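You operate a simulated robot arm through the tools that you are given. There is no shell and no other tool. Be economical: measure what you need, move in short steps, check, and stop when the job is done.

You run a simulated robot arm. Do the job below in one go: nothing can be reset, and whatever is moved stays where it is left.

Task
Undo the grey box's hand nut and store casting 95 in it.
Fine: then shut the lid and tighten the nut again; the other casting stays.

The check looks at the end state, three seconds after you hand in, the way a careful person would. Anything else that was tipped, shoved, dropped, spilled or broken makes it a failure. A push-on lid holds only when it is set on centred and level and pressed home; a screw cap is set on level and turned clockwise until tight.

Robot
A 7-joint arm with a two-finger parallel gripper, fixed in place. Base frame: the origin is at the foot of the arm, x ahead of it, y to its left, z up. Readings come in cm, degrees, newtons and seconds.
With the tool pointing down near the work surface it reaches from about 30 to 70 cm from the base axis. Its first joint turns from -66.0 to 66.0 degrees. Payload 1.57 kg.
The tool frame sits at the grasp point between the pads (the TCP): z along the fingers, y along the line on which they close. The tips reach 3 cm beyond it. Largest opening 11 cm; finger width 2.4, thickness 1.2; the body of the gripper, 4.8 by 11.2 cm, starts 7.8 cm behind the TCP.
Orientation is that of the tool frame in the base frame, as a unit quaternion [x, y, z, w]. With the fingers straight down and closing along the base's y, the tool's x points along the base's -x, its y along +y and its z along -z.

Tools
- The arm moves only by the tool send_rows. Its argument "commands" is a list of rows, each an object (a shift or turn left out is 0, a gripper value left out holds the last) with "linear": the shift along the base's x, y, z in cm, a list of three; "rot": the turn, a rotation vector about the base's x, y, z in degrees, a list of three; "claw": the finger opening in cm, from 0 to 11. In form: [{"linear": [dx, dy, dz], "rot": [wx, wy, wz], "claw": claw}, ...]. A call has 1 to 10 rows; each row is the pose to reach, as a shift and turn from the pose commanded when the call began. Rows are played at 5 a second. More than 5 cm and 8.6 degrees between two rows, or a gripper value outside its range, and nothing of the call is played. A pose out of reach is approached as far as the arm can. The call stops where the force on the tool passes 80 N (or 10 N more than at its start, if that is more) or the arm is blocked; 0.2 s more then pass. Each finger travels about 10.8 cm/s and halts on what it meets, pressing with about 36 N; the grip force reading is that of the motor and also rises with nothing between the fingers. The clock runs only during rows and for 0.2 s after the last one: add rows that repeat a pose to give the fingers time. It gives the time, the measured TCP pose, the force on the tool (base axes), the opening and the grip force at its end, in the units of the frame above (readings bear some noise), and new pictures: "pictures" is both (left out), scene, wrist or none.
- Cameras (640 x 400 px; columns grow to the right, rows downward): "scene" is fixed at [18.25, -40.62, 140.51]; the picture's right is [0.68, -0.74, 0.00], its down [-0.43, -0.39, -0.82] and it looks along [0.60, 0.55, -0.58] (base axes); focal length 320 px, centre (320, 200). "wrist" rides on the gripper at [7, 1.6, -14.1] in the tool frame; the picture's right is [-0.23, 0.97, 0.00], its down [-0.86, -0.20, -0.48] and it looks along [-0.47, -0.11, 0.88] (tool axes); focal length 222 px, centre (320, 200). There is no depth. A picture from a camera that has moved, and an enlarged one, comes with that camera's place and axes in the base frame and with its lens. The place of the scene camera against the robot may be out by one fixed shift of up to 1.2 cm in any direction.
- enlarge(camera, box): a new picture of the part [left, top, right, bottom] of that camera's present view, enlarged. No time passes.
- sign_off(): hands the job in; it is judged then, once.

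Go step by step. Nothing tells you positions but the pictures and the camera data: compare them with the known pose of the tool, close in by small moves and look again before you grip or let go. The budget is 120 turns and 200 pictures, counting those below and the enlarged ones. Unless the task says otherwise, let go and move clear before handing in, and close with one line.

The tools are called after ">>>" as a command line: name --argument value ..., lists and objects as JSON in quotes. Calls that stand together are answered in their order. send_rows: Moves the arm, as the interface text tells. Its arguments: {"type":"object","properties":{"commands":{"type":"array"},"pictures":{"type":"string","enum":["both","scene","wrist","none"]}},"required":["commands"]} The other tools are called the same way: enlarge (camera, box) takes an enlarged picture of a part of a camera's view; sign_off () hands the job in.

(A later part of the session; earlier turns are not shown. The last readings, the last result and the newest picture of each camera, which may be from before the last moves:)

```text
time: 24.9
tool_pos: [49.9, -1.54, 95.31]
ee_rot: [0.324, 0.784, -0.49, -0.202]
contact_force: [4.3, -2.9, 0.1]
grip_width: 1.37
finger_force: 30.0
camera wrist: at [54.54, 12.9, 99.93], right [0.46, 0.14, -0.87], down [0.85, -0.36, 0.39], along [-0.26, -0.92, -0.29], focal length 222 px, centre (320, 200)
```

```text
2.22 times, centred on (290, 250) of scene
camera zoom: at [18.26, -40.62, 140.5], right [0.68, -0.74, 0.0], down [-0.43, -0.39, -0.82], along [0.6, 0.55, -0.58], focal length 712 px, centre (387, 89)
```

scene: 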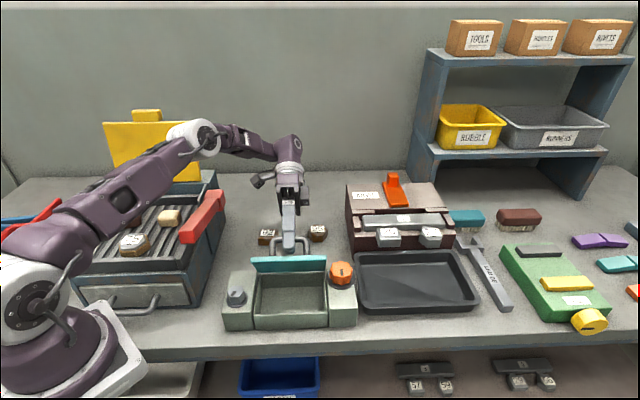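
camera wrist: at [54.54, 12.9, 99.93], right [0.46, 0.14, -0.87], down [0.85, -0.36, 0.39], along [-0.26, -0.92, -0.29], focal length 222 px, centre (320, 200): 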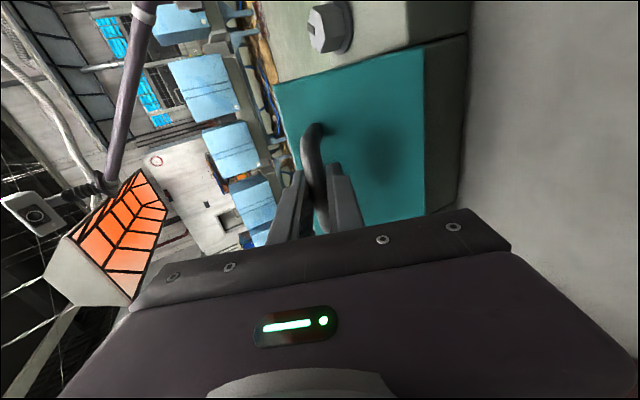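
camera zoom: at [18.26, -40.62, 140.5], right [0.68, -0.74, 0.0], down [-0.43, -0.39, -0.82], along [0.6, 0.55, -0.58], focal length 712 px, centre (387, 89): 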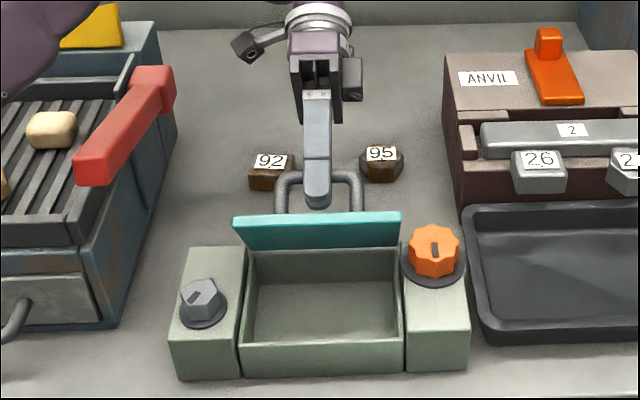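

The lid is about 64 degrees open and forces are small. To keep the arm from stretching low over the grill, I'll carry the lid past vertical while tilting the tool back upright, letting the round bar turn between the pads.

>>> send_rows --commands '[{"linear": [0.42, 0.42, 0.04], "rot": [2.12, -2.12, 0]}, {"linear": [0.85, 0.85, 0.02], "rot": [4.24, -4.24, 0]}, {"linear": [1.26, 1.26, -0.04], "rot": [6.4, -6.4, 0]}, {"linear": [1.67, 1.67, -0.13], "rot": [8.5, -8.5, 0]}, {"linear": [2.07, 2.07, -0.28], "rot": [10.6, -10.6, 0]}, {"linear": [2.45, 2.45, -0.46], "rot": [12.7, -12.7, 0]}, {"linear": [2.45, 2.45, -0.46], "rot": [12.7, -12.7, 0]}]'

>>> enlarge --camera "scene" --box '[210, 160, 370, 340]'

```text
time: 26.5
tool_pos: [52.49, 1.06, 94.94]
ee_rot: [0.351, 0.851, -0.361, -0.148]
contact_force: [-2.3, 3.5, 6.5]
grip_width: 1.34
finger_force: 30.1
camera wrist: at [55.53, 13.9, 103.44], right [0.64, 0.32, -0.7], down [0.75, -0.46, 0.48], along [-0.17, -0.83, -0.53], focal length 222 px, centre (320, 200)
```

scene: 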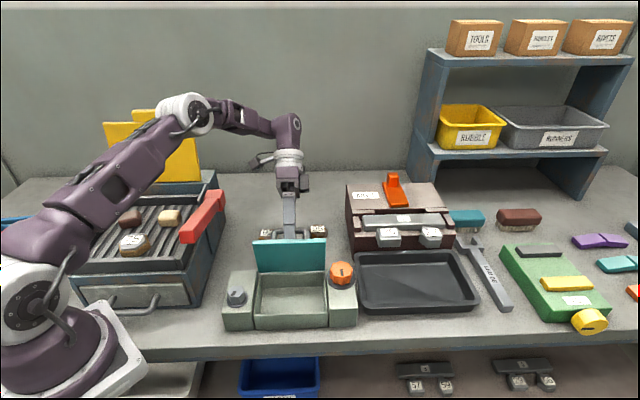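
wrist: 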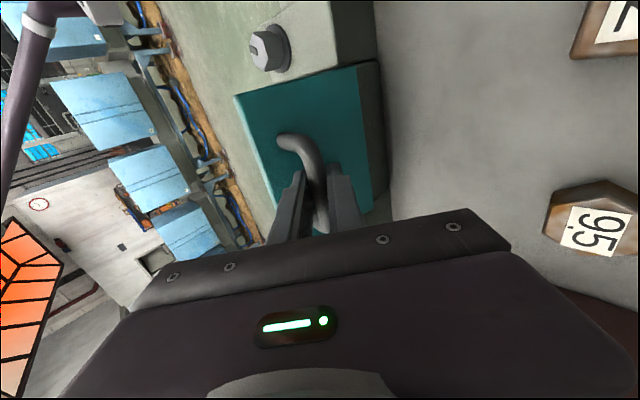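

```text
2.22 times, centred on (290, 250) of scene
camera zoom: at [18.24, -40.61, 140.51], right [0.68, -0.74, 0.0], down [-0.43, -0.39, -0.82], along [0.6, 0.55, -0.58], focal length 712 px, centre (387, 89)
```

zoom: 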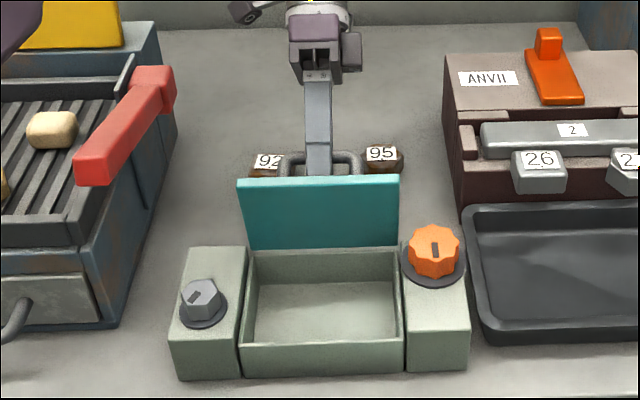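

The lid is about upright. I'll push it a little further so it rests leaning back.

>>> send_rows --commands '[{"linear": [0.36, 0.36, -0.24], "rot": [2.12, -2.12, 0]}, {"linear": [0.73, 0.73, -0.5], "rot": [4.24, -4.24, 0]}, {"linear": [1.0, 1.0, -0.74], "rot": [5.7, -5.7, 0]}, {"linear": [1.24, 1.24, -0.98], "rot": [7.1, -7.1, 0]}, {"linear": [1.47, 1.47, -1.25], "rot": [8.5, -8.5, 0]}, {"linear": [1.7, 1.7, -1.55], "rot": [9.9, -9.9, 0]}, {"linear": [1.7, 1.7, -1.55], "rot": [9.9, -9.9, 0]}]'

>>> enlarge --camera "scene" --box '[210, 160, 370, 340]'

```text
time: 28.1
tool_pos: [54.08, 2.8, 93.4]
ee_rot: [0.367, 0.889, -0.255, -0.104]
contact_force: [-0.1, 2.6, 2.3]
grip_width: 1.37
finger_force: 30.4
camera wrist: at [55.52, 13.87, 104.36], right [0.75, 0.42, -0.51], down [0.66, -0.54, 0.51], along [-0.06, -0.72, -0.69], focal length 222 px, centre (320, 200)
```

scene: 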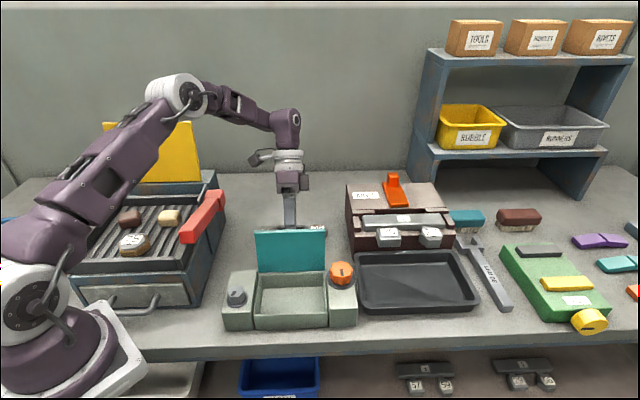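
wrist: 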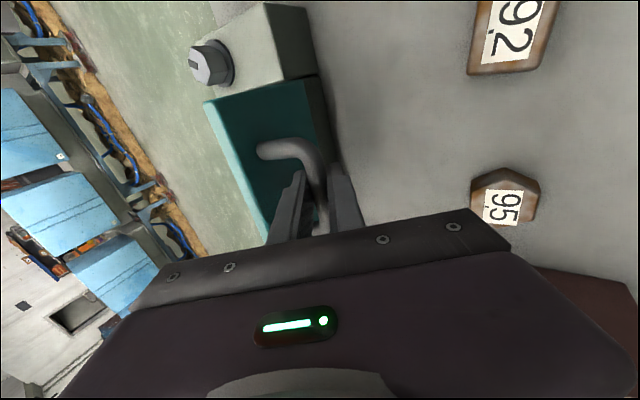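

```text
2.22 times, centred on (290, 250) of scene
camera zoom: at [18.25, -40.61, 140.51], right [0.68, -0.74, 0.0], down [-0.43, -0.39, -0.82], along [0.6, 0.55, -0.58], focal length 712 px, centre (387, 89)
```

zoom: 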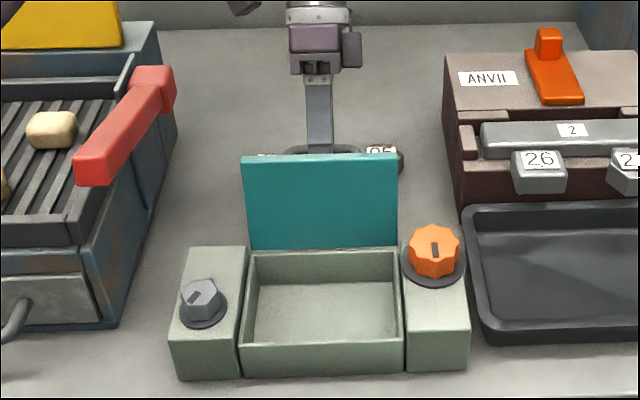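

The lid leans back to about 108 degrees. I'll nudge it further to feel for the stop.

>>> send_rows --commands '[{"linear": [0.23, 0.23, -0.33]}, {"linear": [0.45, 0.45, -0.66]}, {"linear": [0.65, 0.65, -1.05]}, {"linear": [0.65, 0.65, -1.05]}]'

```text
time: 29.1
tool_pos: [54.92, 3.34, 92.43]
ee_rot: [0.367, 0.888, -0.255, -0.103]
contact_force: [12.6, 8.9, 14.8]
grip_width: 1.35
finger_force: 29.7
camera wrist: at [56.18, 14.57, 103.35], right [0.75, 0.43, -0.51], down [0.66, -0.54, 0.52], along [-0.06, -0.73, -0.69], focal length 222 px, centre (320, 200)
```

scene: 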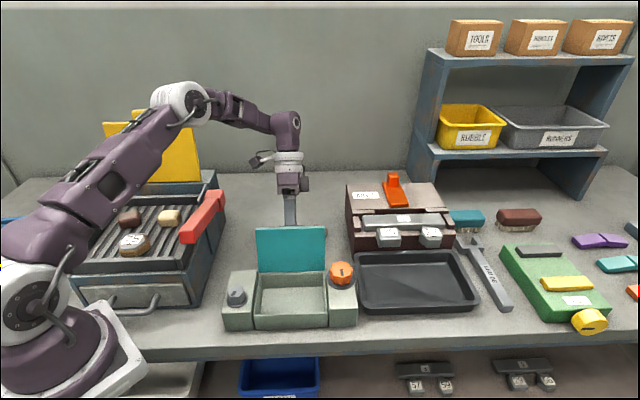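
wrist: 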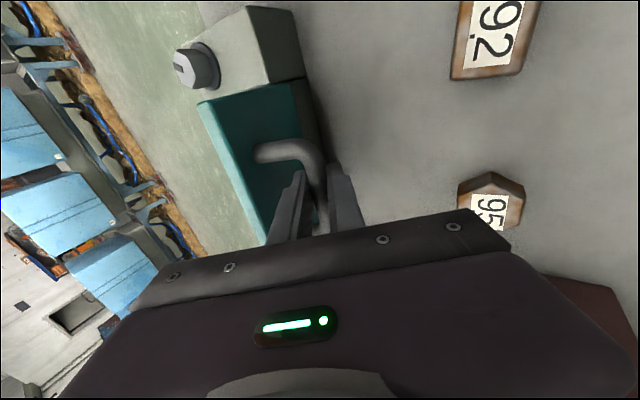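

That feels near the stop. I'll open slightly and see whether the lid stays put.

>>> send_rows --commands '[{"linear": [0, 0, 0], "claw": 2.8}, {"linear": [0, 0, 0], "claw": 2.8}, {"linear": [0.35, 0.35, 0.87], "claw": 2.8}, {"linear": [0.7, 0.7, 1.74], "claw": 2.8}, {"linear": [1.4, 1.4, 3.5], "claw": 2.8}, {"linear": [2.1, 2.1, 5.2], "claw": 2.8}, {"linear": [2.8, 2.8, 7], "claw": 2.8}]'

```text
time: 30.7
tool_pos: [57.62, 6.14, 99.25]
ee_rot: [0.368, 0.888, -0.256, -0.104]
contact_force: [-0.7, 0.1, 0.1]
grip_width: 2.79
finger_force: 0.2
camera wrist: at [58.96, 17.28, 110.29], right [0.75, 0.42, -0.52], down [0.66, -0.54, 0.51], along [-0.06, -0.73, -0.69], focal length 222 px, centre (320, 200)
```

scene: 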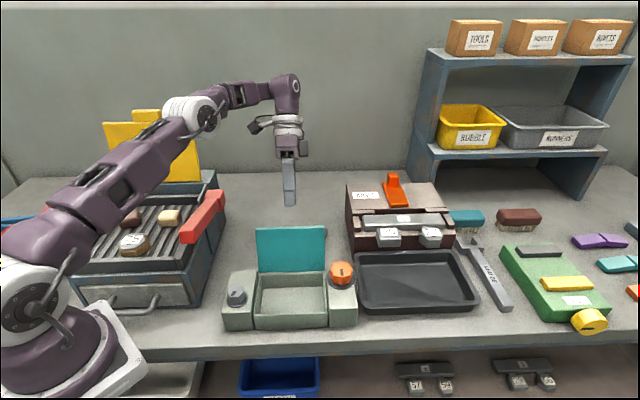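
wrist: 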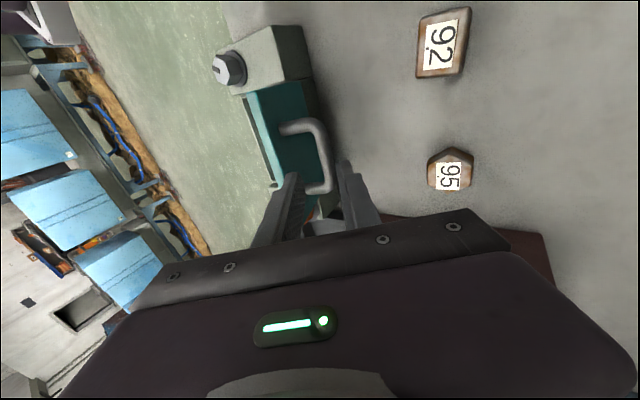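

The lid stays open. I'll bring the tool vertical and move over casting 95, near (66, 6).

>>> send_rows --commands '[{"linear": [0.5, 0.3, 1], "rot": [4.5, -4.5, 0], "claw": 5}, {"linear": [1.5, 0.3, 2], "rot": [9, -9, 0], "claw": 8}, {"linear": [3, 0, 2], "rot": [13.5, -13.5, 0], "claw": 8}, {"linear": [4.5, 0, 2], "rot": [18, -18, 0]}, {"linear": [6.5, 0, 1], "rot": [22.6, -22.6, 0]}, {"linear": [8, 0, 0], "rot": [22.6, -22.6, 0]}, {"linear": [8, 0, 0], "rot": [22.6, -22.6, 0]}]'

>>> enlarge --camera "wrist" --box '[220, 60, 440, 240]'

>>> enlarge --camera "scene" --box '[220, 160, 380, 340]'

```text
time: 32.3
tool_pos: [65.6, 6.15, 99.25]
ee_rot: [0.383, 0.924, -0.001, 0.002]
contact_force: [0.0, 0.5, 0.8]
grip_width: 8.0
finger_force: 0.1
camera wrist: at [61.89, 12.13, 113.3], right [0.85, 0.53, 0.0], down [0.46, -0.74, 0.48], along [0.26, -0.41, -0.88], focal length 222 px, centre (320, 200)
```

scene: 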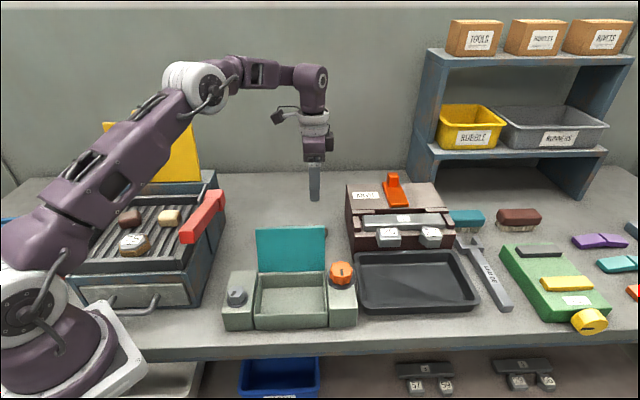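
wrist: 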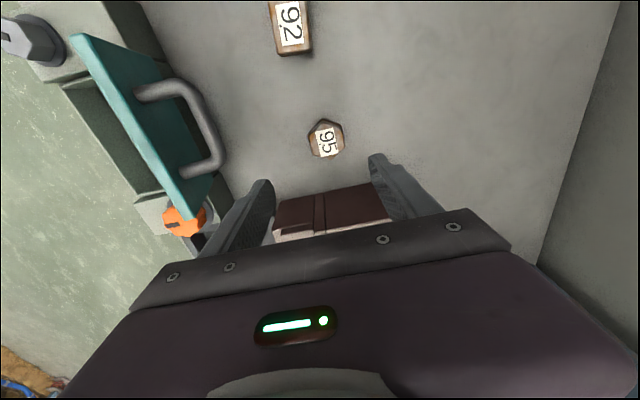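

```text
2.22 times, centred on (330, 150) of wrist
camera zoom: at [61.89, 12.13, 113.3], right [0.85, 0.53, 0.0], down [0.46, -0.74, 0.48], along [0.26, -0.41, -0.88], focal length 494 px, centre (298, 311)
```

zoom: 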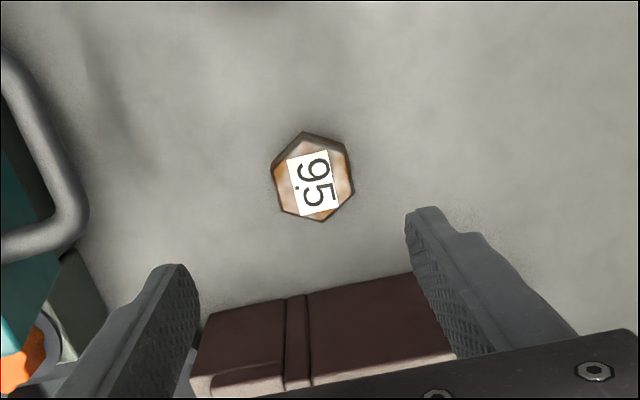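

```text
2.22 times, centred on (300, 250) of scene
camera zoom: at [18.25, -40.62, 140.51], right [0.68, -0.74, 0.0], down [-0.43, -0.39, -0.82], along [0.6, 0.55, -0.58], focal length 712 px, centre (364, 89)
```

zoom: 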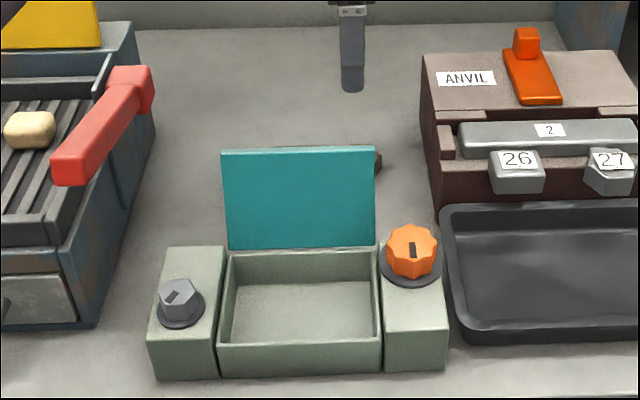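

Casting 95 is at about (66.7, 6.2), its flats nearly aligned with the fingers. I'll descend partway and recheck.

>>> send_rows --commands '[{"linear": [0.5, 0, -4], "claw": 8}, {"linear": [1, 0.1, -8], "claw": 8}, {"linear": [1, 0.1, -10], "claw": 8}, {"linear": [1, 0.1, -10], "claw": 8}]' --pictures "wrist"

>>> enlarge --camera "wrist" --box '[220, 60, 440, 240]'

```text
time: 33.3
tool_pos: [66.62, 6.22, 89.32]
ee_rot: [0.383, 0.924, 0.0, 0.001]
contact_force: [0.1, 0.7, -0.7]
grip_width: 7.99
finger_force: 0.0
camera wrist: at [62.86, 12.28, 103.3], right [0.85, 0.53, 0.0], down [0.46, -0.74, 0.48], along [0.25, -0.41, -0.88], focal length 222 px, centre (320, 200)
```

wrist: 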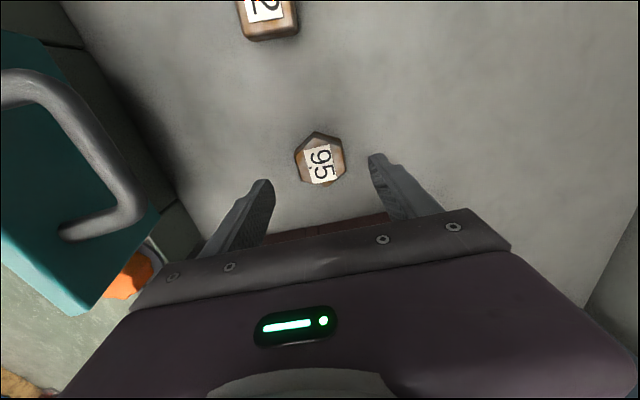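

```text
2.22 times, centred on (330, 150) of wrist
camera zoom: at [62.86, 12.28, 103.3], right [0.85, 0.53, 0.0], down [0.46, -0.74, 0.48], along [0.25, -0.41, -0.88], focal length 494 px, centre (298, 311)
```

zoom: 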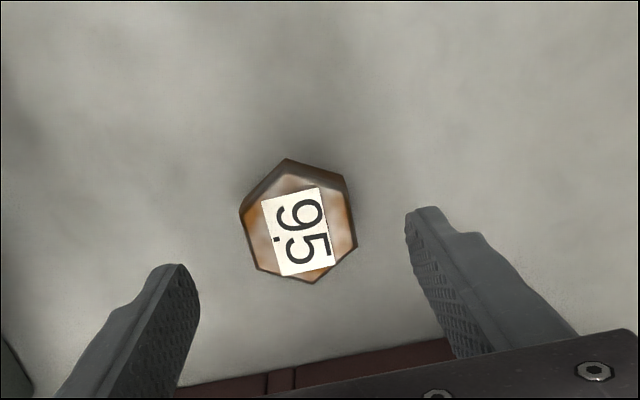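

It's centred. I'll descend to z≈83.8 and grip.

>>> send_rows --commands '[{"linear": [0, -0.05, -3]}, {"linear": [0, -0.05, -5]}, {"linear": [0, -0.05, -5.5]}, {"linear": [0, -0.05, -5.5], "claw": 6}, {"linear": [0, -0.05, -5.5], "claw": 4}, {"linear": [0, -0.05, -5.5], "claw": 2.5}, {"linear": [0, -0.05, -5.5], "claw": 2.5}]'

>>> enlarge --camera "wrist" --box '[220, 60, 440, 240]'

```text
time: 34.9
tool_pos: [66.48, 6.12, 83.78]
ee_rot: [0.382, 0.924, 0.0, 0.001]
contact_force: [1.3, 0.1, 0.0]
grip_width: 4.75
finger_force: 35.3
camera wrist: at [62.86, 12.25, 97.86], right [0.85, 0.53, 0.0], down [0.46, -0.74, 0.48], along [0.25, -0.41, -0.88], focal length 222 px, centre (320, 200)
```

scene: 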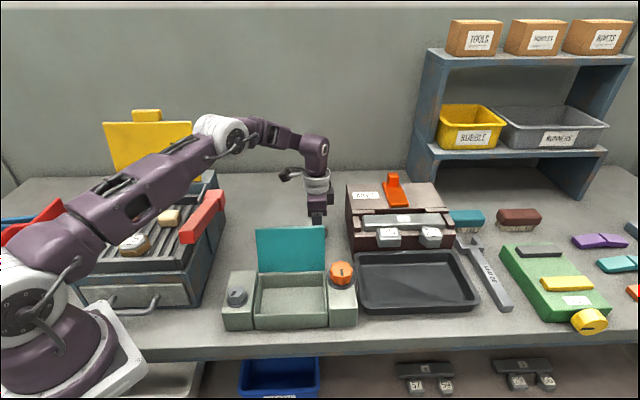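
wrist: 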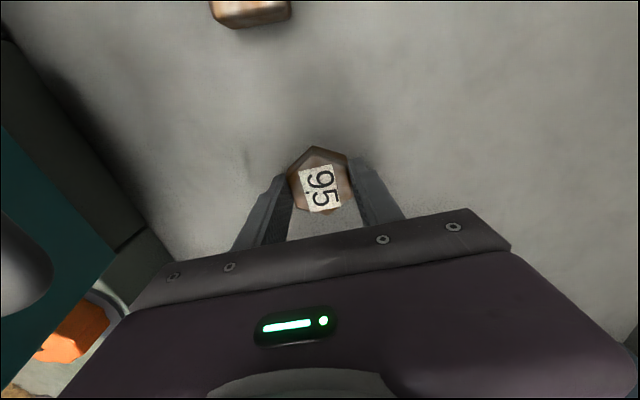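

```text
2.22 times, centred on (330, 150) of wrist
camera zoom: at [62.86, 12.25, 97.86], right [0.85, 0.53, 0.0], down [0.46, -0.74, 0.48], along [0.25, -0.41, -0.88], focal length 494 px, centre (298, 311)
```

zoom: 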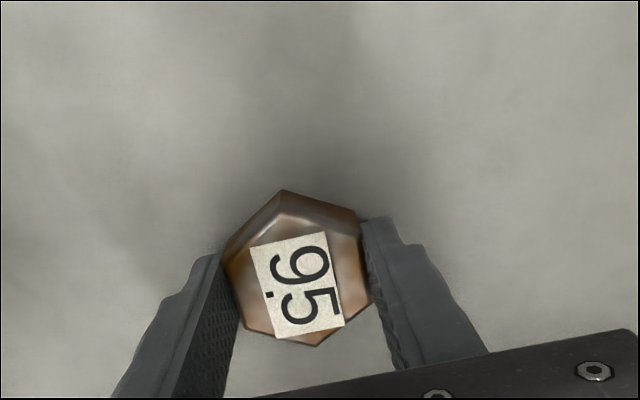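

Casting 95 is held. I'll lift it well above the open lid.

>>> send_rows --commands '[{"linear": [0, 0, 1]}, {"linear": [0, 0, 3]}, {"linear": [0, 0, 7]}, {"linear": [0, 0, 11]}, {"linear": [0, 0, 15]}, {"linear": [-1, -0.5, 19]}, {"linear": [-3, -1.5, 22], "rot": [0, 0, 8]}, {"linear": [-5.5, -3, 22], "rot": [0, 0, 16]}, {"linear": [-8, -5, 22], "rot": [0, 0, 24]}, {"linear": [-8, -5, 22], "rot": [0, 0, 24]}]'

```text
time: 37.1
tool_pos: [58.7, 1.0, 105.8]
ee_rot: [0.182, 0.983, 0.0, 0.001]
contact_force: [-0.2, -0.3, 0.8]
grip_width: 2.52
finger_force: 0.1
camera wrist: at [52.75, 5.12, 119.86], right [0.56, 0.83, 0.0], down [0.73, -0.49, 0.48], along [0.4, -0.27, -0.88], focal length 222 px, centre (320, 200)
```

scene: 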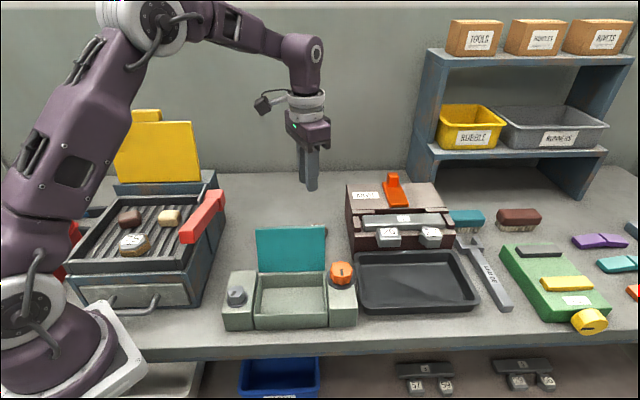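
wrist: 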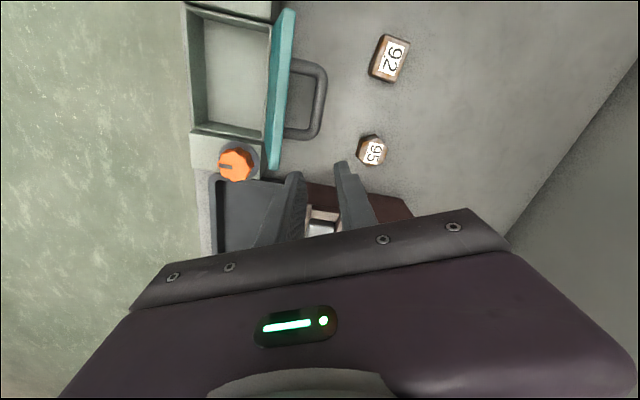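

The casting slipped out early and is still standing at nearly its original spot. I'll look closely before regripping.

>>> enlarge --camera "wrist" --box '[320, 110, 420, 190]'

>>> enlarge --camera "wrist" --box '[180, 0, 420, 190]'

>>> enlarge --camera "scene" --box '[280, 200, 370, 270]'

```text
5.00 times, centred on (370, 150) of wrist
camera zoom: at [52.75, 5.12, 119.86], right [0.56, 0.83, 0.0], down [0.73, -0.49, 0.48], along [0.4, -0.27, -0.88], focal length 1111 px, centre (70, 450)
```

zoom: 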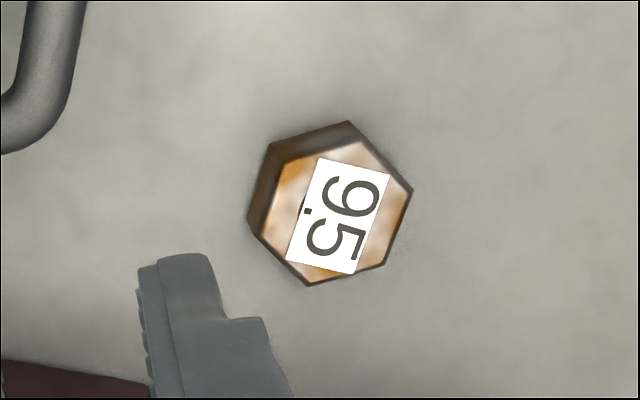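

```text
2.11 times, centred on (300, 95) of wrist
camera zoom: at [52.75, 5.12, 119.86], right [0.56, 0.83, 0.0], down [0.73, -0.49, 0.48], along [0.4, -0.27, -0.88], focal length 468 px, centre (362, 421)
```

zoom: 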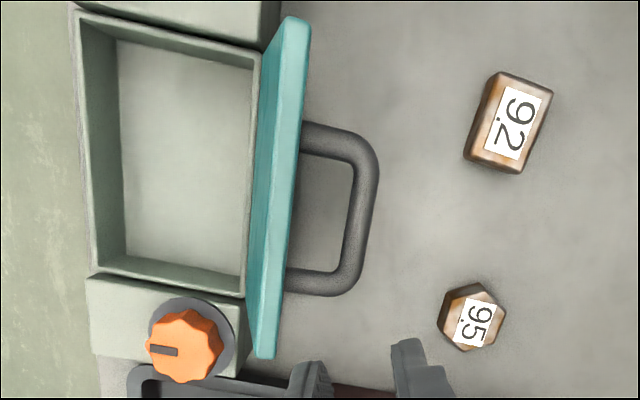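

```text
5.71 times, centred on (325, 235) of scene
camera zoom: at [18.25, -40.62, 140.51], right [0.68, -0.74, 0.0], down [-0.43, -0.39, -0.82], along [0.6, 0.55, -0.58], focal length 1832 px, centre (291, 0)
```

zoom: 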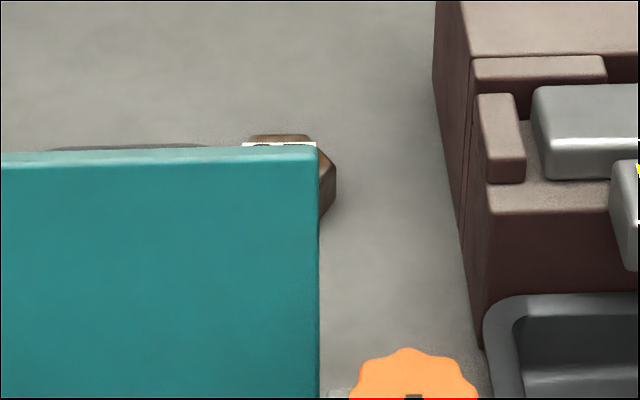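

It's an upright hexagonal prism, and I lifted too fast with a slightly misaligned grip. I'll go back with the fingers turned to match the flats (closing at about 38 degrees) and check again from above.

>>> send_rows --commands '[{"linear": [2.5, 1.5, 0], "rot": [0, 0, -8], "claw": 8}, {"linear": [5, 3.5, -2], "rot": [0, 0, -16], "claw": 8}, {"linear": [8, 5.2, -5], "rot": [0, 0, -24], "claw": 8}, {"linear": [8, 5.2, -10], "rot": [0, 0, -31], "claw": 8}, {"linear": [8, 5.2, -14], "rot": [0, 0, -31], "claw": 8}, {"linear": [8, 5.2, -16.5], "rot": [0, 0, -31], "claw": 8}, {"linear": [8, 5.2, -16.5], "rot": [0, 0, -31], "claw": 8}]' --pictures "wrist"

>>> enlarge --camera "wrist" --box '[240, 90, 420, 240]'

```text
time: 38.7
tool_pos: [66.55, 6.3, 89.3]
ee_rot: [0.439, 0.899, -0.001, 0.001]
contact_force: [1.0, 0.2, 0.9]
grip_width: 8.02
finger_force: 0.1
camera wrist: at [63.56, 12.87, 103.31], right [0.91, 0.42, 0.0], down [0.37, -0.8, 0.48], along [0.2, -0.44, -0.88], focal length 222 px, centre (320, 200)
```

wrist: 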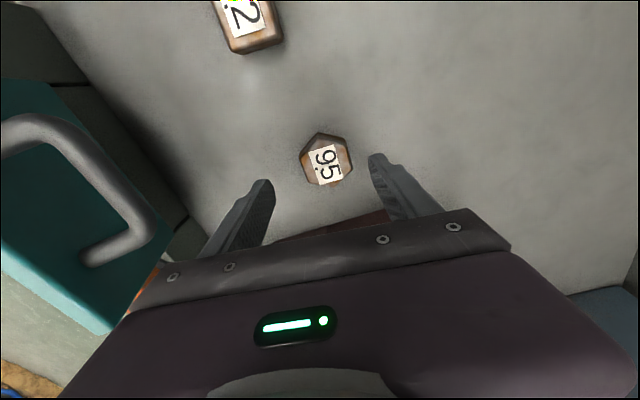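

```text
2.67 times, centred on (330, 165) of wrist
camera zoom: at [63.56, 12.87, 103.31], right [0.91, 0.42, 0.0], down [0.37, -0.8, 0.48], along [0.2, -0.44, -0.88], focal length 592 px, centre (293, 293)
```

zoom: 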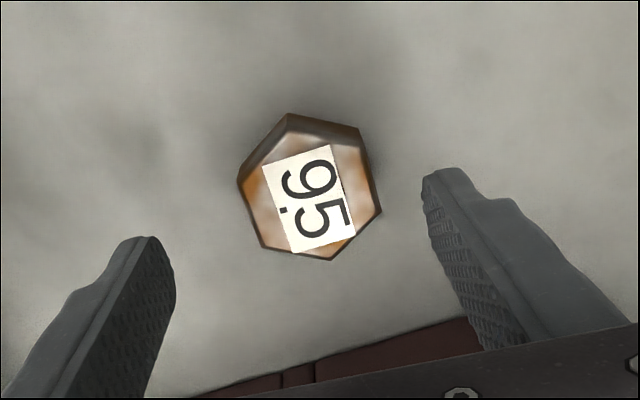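

It's aligned now, with the casting centred near (67.0, 6.5). I'll shift slightly, go a bit lower than before, grip and lift slowly.

>>> send_rows --commands '[{"linear": [0.4, 0.2, -2]}, {"linear": [0.4, 0.2, -4.5]}, {"linear": [0.4, 0.2, -6]}, {"linear": [0.4, 0.2, -6], "claw": 6}, {"linear": [0.4, 0.2, -6], "claw": 4}, {"linear": [0.4, 0.2, -6], "claw": 0.5}, {"linear": [0.4, 0.2, -6], "claw": 0.5}, {"linear": [0.4, 0.2, -6], "claw": 0.5}]' --pictures "wrist"

>>> enlarge --camera "wrist" --box '[240, 90, 420, 240]'

>>> send_rows --commands '[{"linear": [0, 0, 0.1]}, {"linear": [0, 0, 0.3]}, {"linear": [0, 0, 0.6]}, {"linear": [0, 0, 1]}, {"linear": [0, 0, 1.4]}, {"linear": [0, 0, 1.8]}, {"linear": [0, 0, 2]}, {"linear": [0, 0, 2]}]' --pictures "wrist"

>>> enlarge --camera "wrist" --box '[240, 90, 420, 240]'

```text
time: 40.5
tool_pos: [67.05, 6.52, 83.41]
ee_rot: [0.438, 0.899, -0.002, 0.001]
contact_force: [0.5, -0.1, -0.4]
grip_width: 4.74
finger_force: 36.1
camera wrist: at [63.98, 13.09, 97.36], right [0.91, 0.42, 0.0], down [0.37, -0.79, 0.48], along [0.2, -0.44, -0.88], focal length 222 px, centre (320, 200)
```

wrist: 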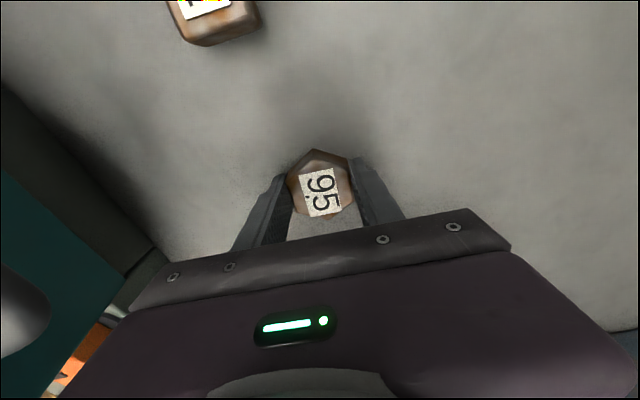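

```text
2.67 times, centred on (330, 165) of wrist
camera zoom: at [63.98, 13.09, 97.36], right [0.91, 0.42, 0.0], down [0.37, -0.79, 0.48], along [0.2, -0.44, -0.88], focal length 592 px, centre (293, 293)
```

zoom: 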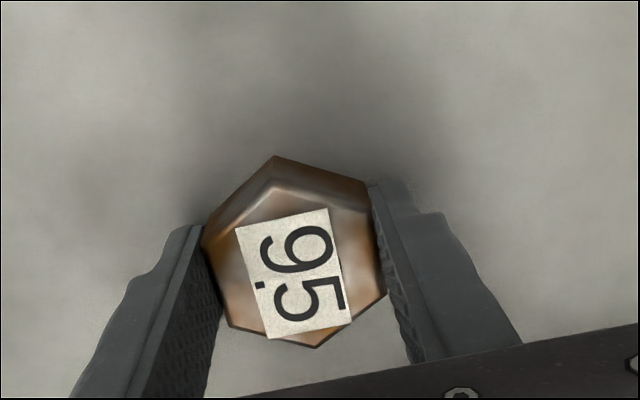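

```text
time: 42.3
tool_pos: [66.83, 6.52, 85.38]
ee_rot: [0.438, 0.899, -0.001, 0.002]
contact_force: [-0.1, 0.3, -0.9]
grip_width: 4.77
finger_force: 36.1
camera wrist: at [64.04, 13.06, 99.3], right [0.91, 0.42, 0.0], down [0.37, -0.79, 0.48], along [0.2, -0.44, -0.88], focal length 222 px, centre (320, 200)
```

wrist: 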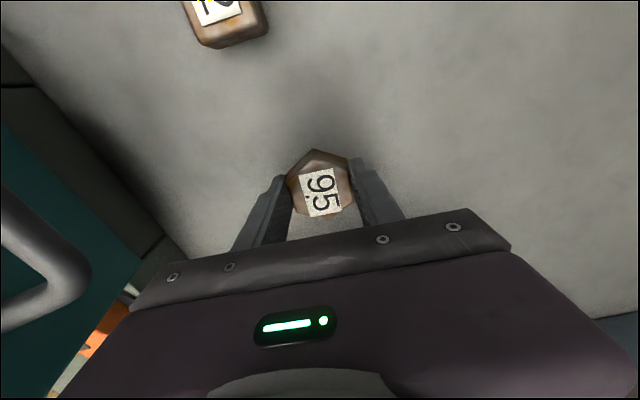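

```text
2.67 times, centred on (330, 165) of wrist
camera zoom: at [64.04, 13.06, 99.3], right [0.91, 0.42, 0.0], down [0.37, -0.79, 0.48], along [0.2, -0.44, -0.88], focal length 592 px, centre (293, 293)
```

zoom: 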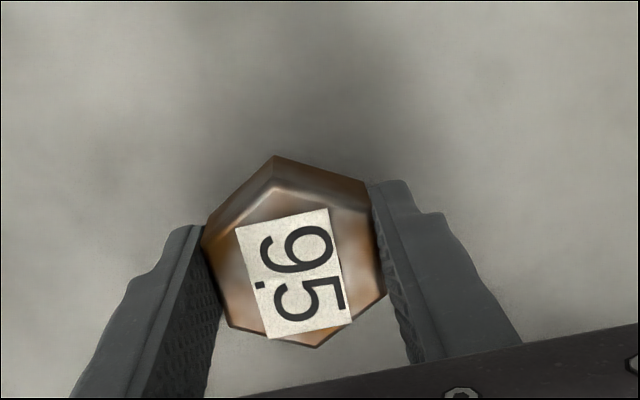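

The casting holds this time. I'll lift further, gently.

>>> send_rows --commands '[{"linear": [0, 0, 0.4]}, {"linear": [0, 0, 1.2]}, {"linear": [0, 0, 2.4]}, {"linear": [0, 0, 4]}, {"linear": [0, 0, 5.8]}, {"linear": [0, 0, 7.8]}, {"linear": [0, 0, 9.8]}, {"linear": [0, 0, 11.5]}, {"linear": [0, 0, 12.8]}, {"linear": [0, 0, 13.5]}]' --pictures "none"

>>> send_rows --commands '[{"linear": [0, 0, 0.5], "rot": [0, 0, 2]}, {"linear": [-0.5, -0.3, 1.5], "rot": [0, 0, 5]}, {"linear": [-1.2, -0.7, 3], "rot": [0, 0, 9]}, {"linear": [-2.2, -1.3, 4.5], "rot": [0, 0, 14]}, {"linear": [-3.5, -2.1, 5.5], "rot": [0, 0, 20]}, {"linear": [-5, -3, 6], "rot": [0, 0, 26]}, {"linear": [-6.5, -3.9, 6], "rot": [0, 0, 32]}, {"linear": [-8, -4.8, 6], "rot": [0, 0, 38]}, {"linear": [-9.2, -5.5, 6], "rot": [0, 0, 43]}, {"linear": [-9.7, -5.8, 6], "rot": [0, 0, 45]}]'

```text
time: 44.5
tool_pos: [67.1, 6.47, 98.73]
ee_rot: [0.439, 0.899, -0.001, 0.002]
contact_force: [0.1, 0.1, -0.4]
grip_width: 4.75
finger_force: 35.9
```

```text
time: 46.7
tool_pos: [57.29, 0.64, 104.76]
ee_rot: [0.06, 0.998, 0.001, 0.001]
contact_force: [0.2, 0.1, -0.6]
grip_width: 4.76
finger_force: 36.0
camera wrist: at [50.56, 3.16, 118.79], right [0.34, 0.94, 0.0], down [0.82, -0.3, 0.48], along [0.45, -0.16, -0.88], focal length 222 px, centre (320, 200)
```

scene: 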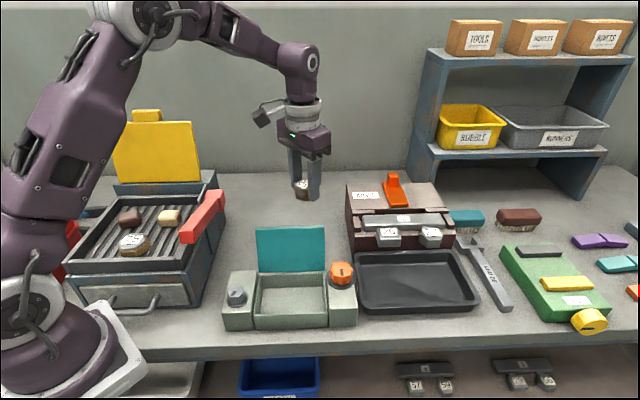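
wrist: 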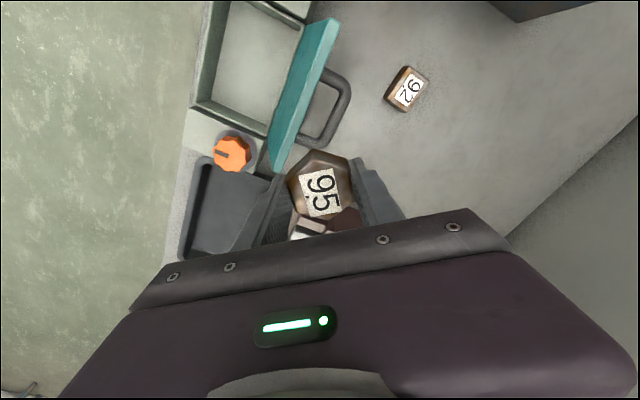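

The casting is carried safely. I'll continue to above the box's open cavity near (46, -6), turning so the fingers open along the box's length.

>>> send_rows --commands '[{"linear": [-0.5, -0.3, 0], "rot": [0, 0, 2]}, {"linear": [-1.5, -0.9, 0], "rot": [0, 0, 7]}, {"linear": [-2.9, -1.7, 0], "rot": [0, 0, 14]}, {"linear": [-4.4, -2.6, 0], "rot": [0, 0, 21]}, {"linear": [-5.9, -3.4, 0], "rot": [0, 0, 28]}, {"linear": [-7.4, -4.3, 0], "rot": [0, 0, 35]}, {"linear": [-8.9, -5.2, 0], "rot": [0, 0, 42]}, {"linear": [-10.2, -6, 0], "rot": [0, 0, 48]}, {"linear": [-11, -6.5, 0], "rot": [0, 0, 52]}, {"linear": [-11, -6.5, 0], "rot": [0, 0, 52]}]'

>>> enlarge --camera "wrist" --box '[180, 0, 500, 220]'

>>> enlarge --camera "scene" --box '[210, 160, 370, 340]'

```text
time: 48.9
tool_pos: [46.21, -5.72, 104.75]
ee_rot: [-0.383, 0.924, 0.0, 0.002]
contact_force: [0.6, 0.2, -0.5]
grip_width: 4.74
finger_force: 36.0
camera wrist: at [40.24, -9.61, 118.77], right [-0.53, 0.85, 0.0], down [0.74, 0.46, 0.48], along [0.41, 0.26, -0.88], focal length 222 px, centre (320, 200)
```

scene: 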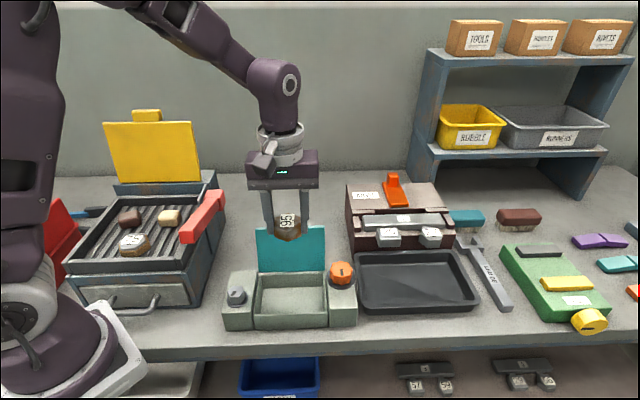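
wrist: 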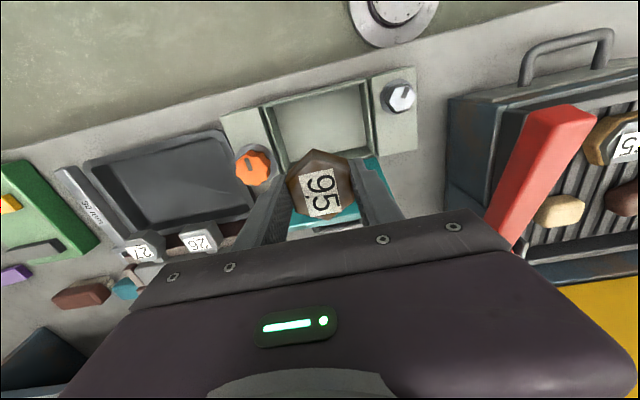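

```text
1.82 times, centred on (340, 110) of wrist
camera zoom: at [40.24, -9.61, 118.77], right [-0.53, 0.85, 0.0], down [0.74, 0.46, 0.48], along [0.41, 0.26, -0.88], focal length 404 px, centre (284, 364)
```

zoom: 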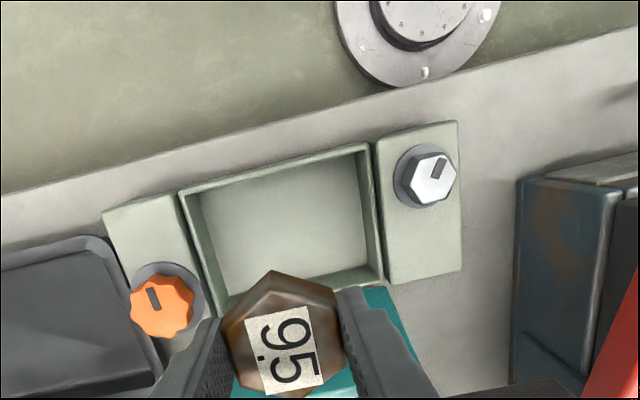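

```text
2.22 times, centred on (290, 250) of scene
camera zoom: at [18.25, -40.62, 140.51], right [0.68, -0.74, 0.0], down [-0.43, -0.39, -0.82], along [0.6, 0.55, -0.58], focal length 712 px, centre (387, 89)
```

zoom: 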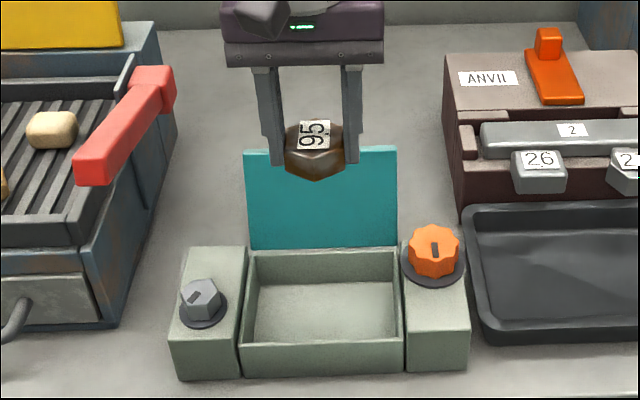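

The cavity's centre is at about (46.1, -5.65), right under the tool. I'll lower the casting gently into the box.

>>> send_rows --commands '[{"linear": [0, 0, -0.5]}, {"linear": [-0.1, 0, -1.8]}, {"linear": [-0.1, 0, -3.8]}, {"linear": [-0.1, 0, -5.8]}, {"linear": [-0.1, 0, -7.8]}, {"linear": [-0.1, 0, -9.8]}, {"linear": [-0.1, 0, -11.8]}, {"linear": [-0.1, 0, -13.3]}, {"linear": [-0.1, 0, -14.2]}, {"linear": [-0.1, 0, -14.2]}]'

>>> enlarge --camera "scene" --box '[210, 160, 370, 340]'

```text
time: 51.1
tool_pos: [46.23, -5.69, 90.5]
ee_rot: [-0.383, 0.924, 0.001, 0.002]
contact_force: [0.2, 0.2, -0.8]
grip_width: 4.74
finger_force: 36.0
camera wrist: at [40.14, -9.6, 104.57], right [-0.53, 0.85, 0.0], down [0.74, 0.46, 0.48], along [0.41, 0.25, -0.88], focal length 222 px, centre (320, 200)
```

scene: 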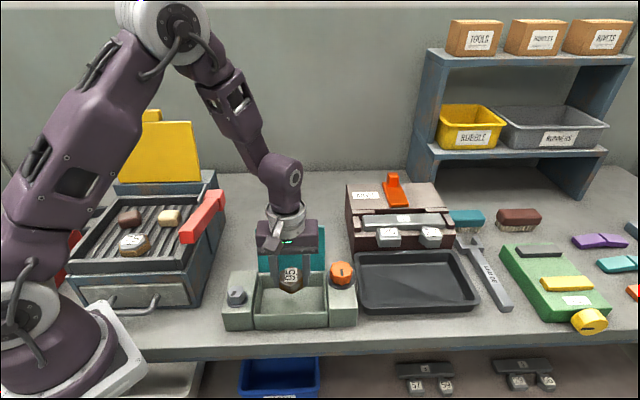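
wrist: 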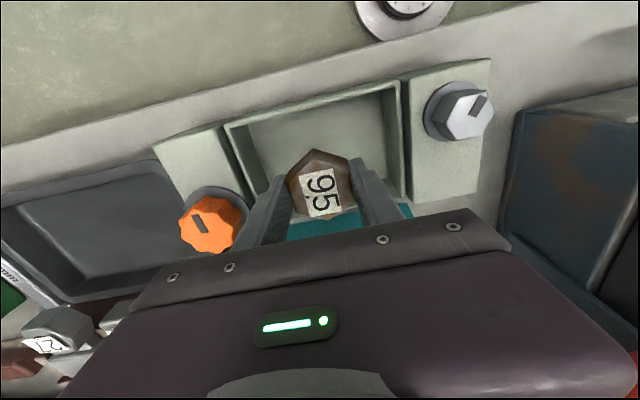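

```text
2.22 times, centred on (290, 250) of scene
camera zoom: at [18.25, -40.62, 140.51], right [0.68, -0.74, 0.0], down [-0.43, -0.39, -0.82], along [0.6, 0.55, -0.58], focal length 712 px, centre (387, 89)
```

zoom: 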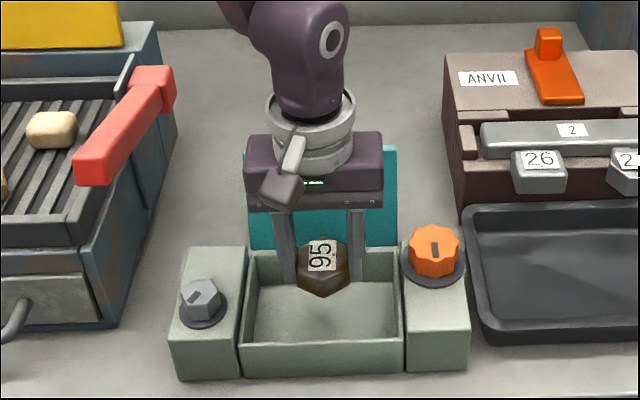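

It's clear on all sides. I'll lower the remaining distance slowly until it rests on the floor of the box.

>>> send_rows --commands '[{"linear": [-0.2, -0.2, -1]}, {"linear": [-0.3, -0.3, -2]}, {"linear": [-0.3, -0.3, -3]}, {"linear": [-0.3, -0.3, -4]}, {"linear": [-0.3, -0.3, -4.8]}, {"linear": [-0.3, -0.3, -5.4]}, {"linear": [-0.3, -0.3, -5.8]}, {"linear": [-0.3, -0.3, -5.8]}]'

>>> enlarge --camera "scene" --box '[210, 220, 370, 340]'

```text
time: 52.9
tool_pos: [45.84, -6.18, 84.67]
ee_rot: [-0.383, 0.924, 0.0, 0.002]
contact_force: [-0.4, -0.7, -1.0]
grip_width: 4.75
finger_force: 36.2
camera wrist: at [39.84, -9.91, 98.84], right [-0.53, 0.85, 0.0], down [0.74, 0.46, 0.48], along [0.41, 0.25, -0.88], focal length 222 px, centre (320, 200)
```

scene: 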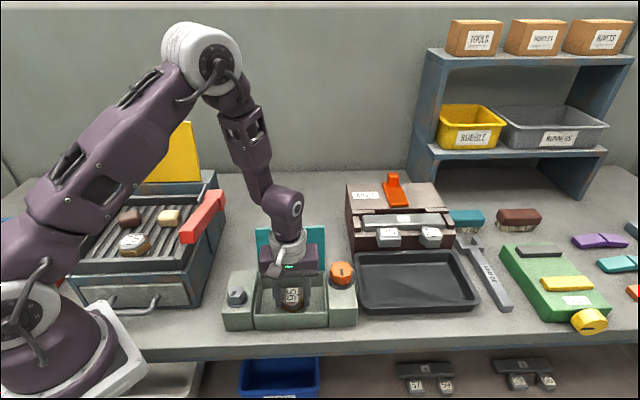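
wrist: 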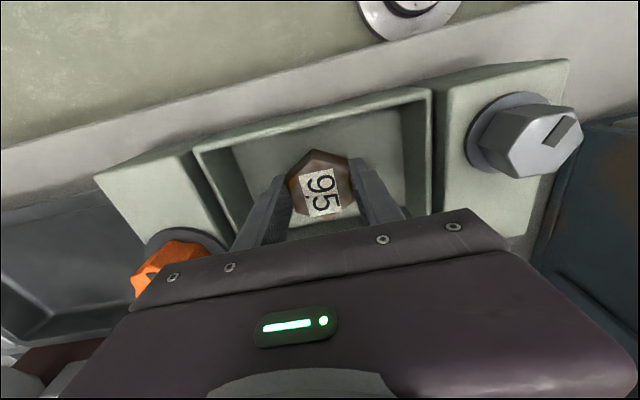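

```text
3.33 times, centred on (290, 280) of scene
camera zoom: at [18.25, -40.62, 140.51], right [0.68, -0.74, 0.0], down [-0.43, -0.39, -0.82], along [0.6, 0.55, -0.58], focal length 1068 px, centre (420, -67)
```

zoom: 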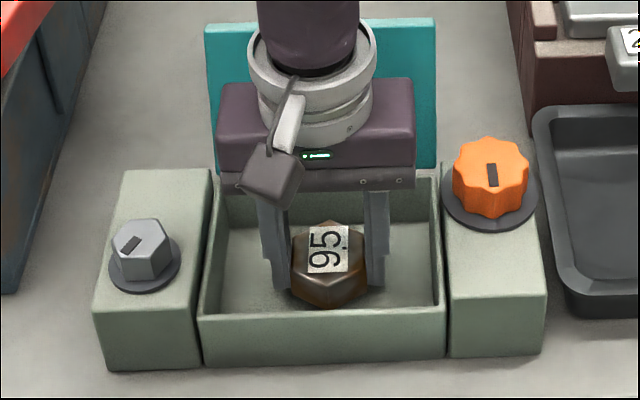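

Still no contact, so I'll lower it in small steps and watch the force.

>>> send_rows --commands '[{"linear": [0, 0, -0.15]}, {"linear": [0, 0, -0.3]}, {"linear": [0, 0, -0.45]}, {"linear": [0, 0, -0.45]}]' --pictures "none"

```text
time: 53.9
tool_pos: [45.96, -6.0, 84.36]
ee_rot: [-0.382, 0.924, 0.0, 0.001]
contact_force: [-0.9, -0.5, 0.1]
grip_width: 4.73
finger_force: 35.8
```

>>> send_rows --commands '[{"linear": [0, 0, -0.15]}, {"linear": [0, 0, -0.3]}, {"linear": [0, 0, -0.45]}, {"linear": [0, 0, -0.6]}, {"linear": [0, 0, -0.6]}]' --pictures "scene"

>>> enlarge --camera "scene" --box '[250, 250, 340, 330]'

```text
time: 55.1
tool_pos: [45.9, -5.98, 83.74]
ee_rot: [-0.382, 0.924, 0.0, 0.002]
contact_force: [-4.4, 5.4, 25.4]
grip_width: 4.77
finger_force: 36.0
```

scene: 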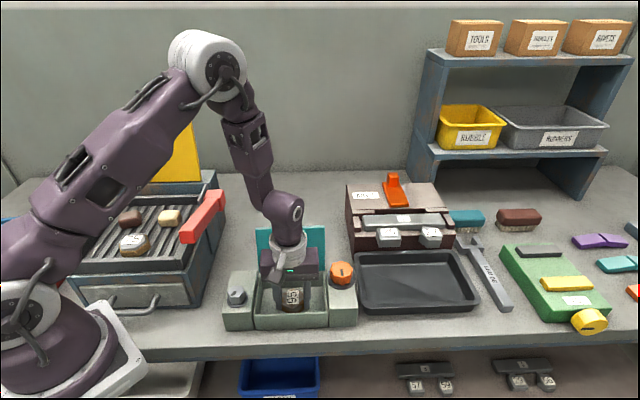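

```text
5.00 times, centred on (295, 290) of scene
camera zoom: at [18.2, -40.6, 140.52], right [0.68, -0.74, 0.0], down [-0.42, -0.39, -0.82], along [0.6, 0.55, -0.58], focal length 1603 px, centre (445, -250)
```

zoom: 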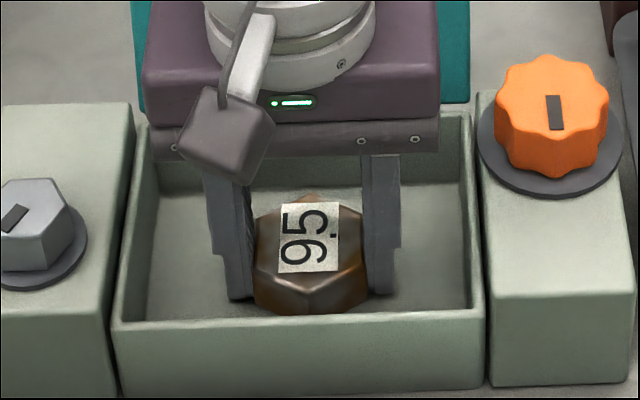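

The casting now touches the floor of the box (25 N). I'll release and rise straight up.

>>> send_rows --commands '[{"linear": [0, 0, 0.15]}, {"linear": [0, 0, 0.15], "claw": 6.5}, {"linear": [0, 0, 0.15], "claw": 6.5}, {"linear": [0, 0, 1.5], "claw": 6.5}, {"linear": [0, 0, 4]}, {"linear": [0, 0, 8]}, {"linear": [0, 0, 12]}, {"linear": [0, 0, 16]}, {"linear": [0, 0, 20]}, {"linear": [0, 0, 22]}]'

>>> enlarge --camera "scene" --box '[210, 160, 370, 340]'

```text
time: 57.3
tool_pos: [45.74, -5.98, 105.83]
ee_rot: [-0.383, 0.924, 0.001, 0.002]
contact_force: [-0.4, 0.0, 0.2]
grip_width: 6.48
finger_force: 0.0
camera wrist: at [39.81, -9.84, 119.91], right [-0.53, 0.85, 0.0], down [0.74, 0.46, 0.48], along [0.41, 0.26, -0.88], focal length 222 px, centre (320, 200)
```

scene: 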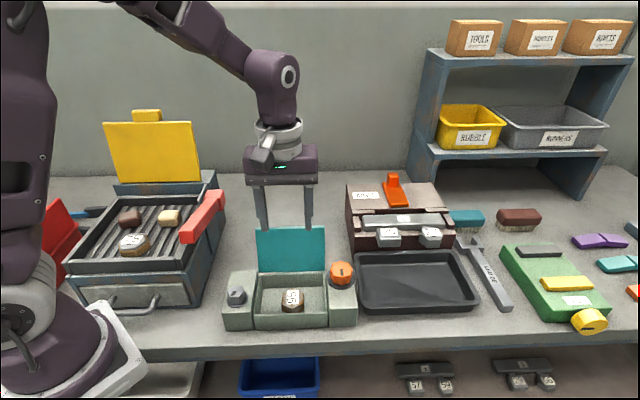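
wrist: 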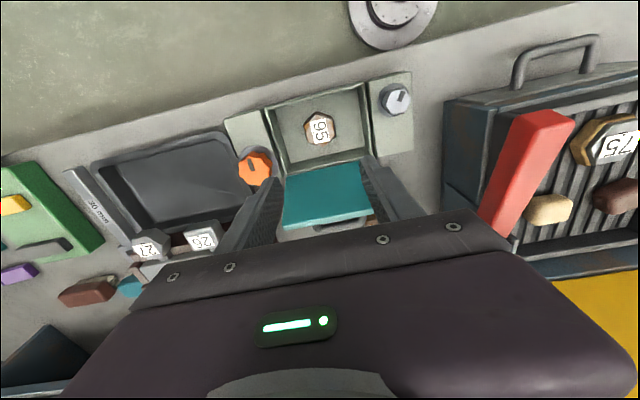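

```text
2.22 times, centred on (290, 250) of scene
camera zoom: at [18.25, -40.62, 140.51], right [0.68, -0.74, 0.0], down [-0.43, -0.39, -0.82], along [0.6, 0.55, -0.58], focal length 712 px, centre (387, 89)
```

zoom: 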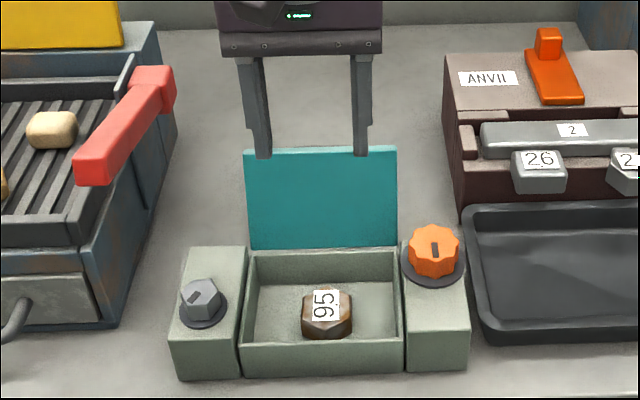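

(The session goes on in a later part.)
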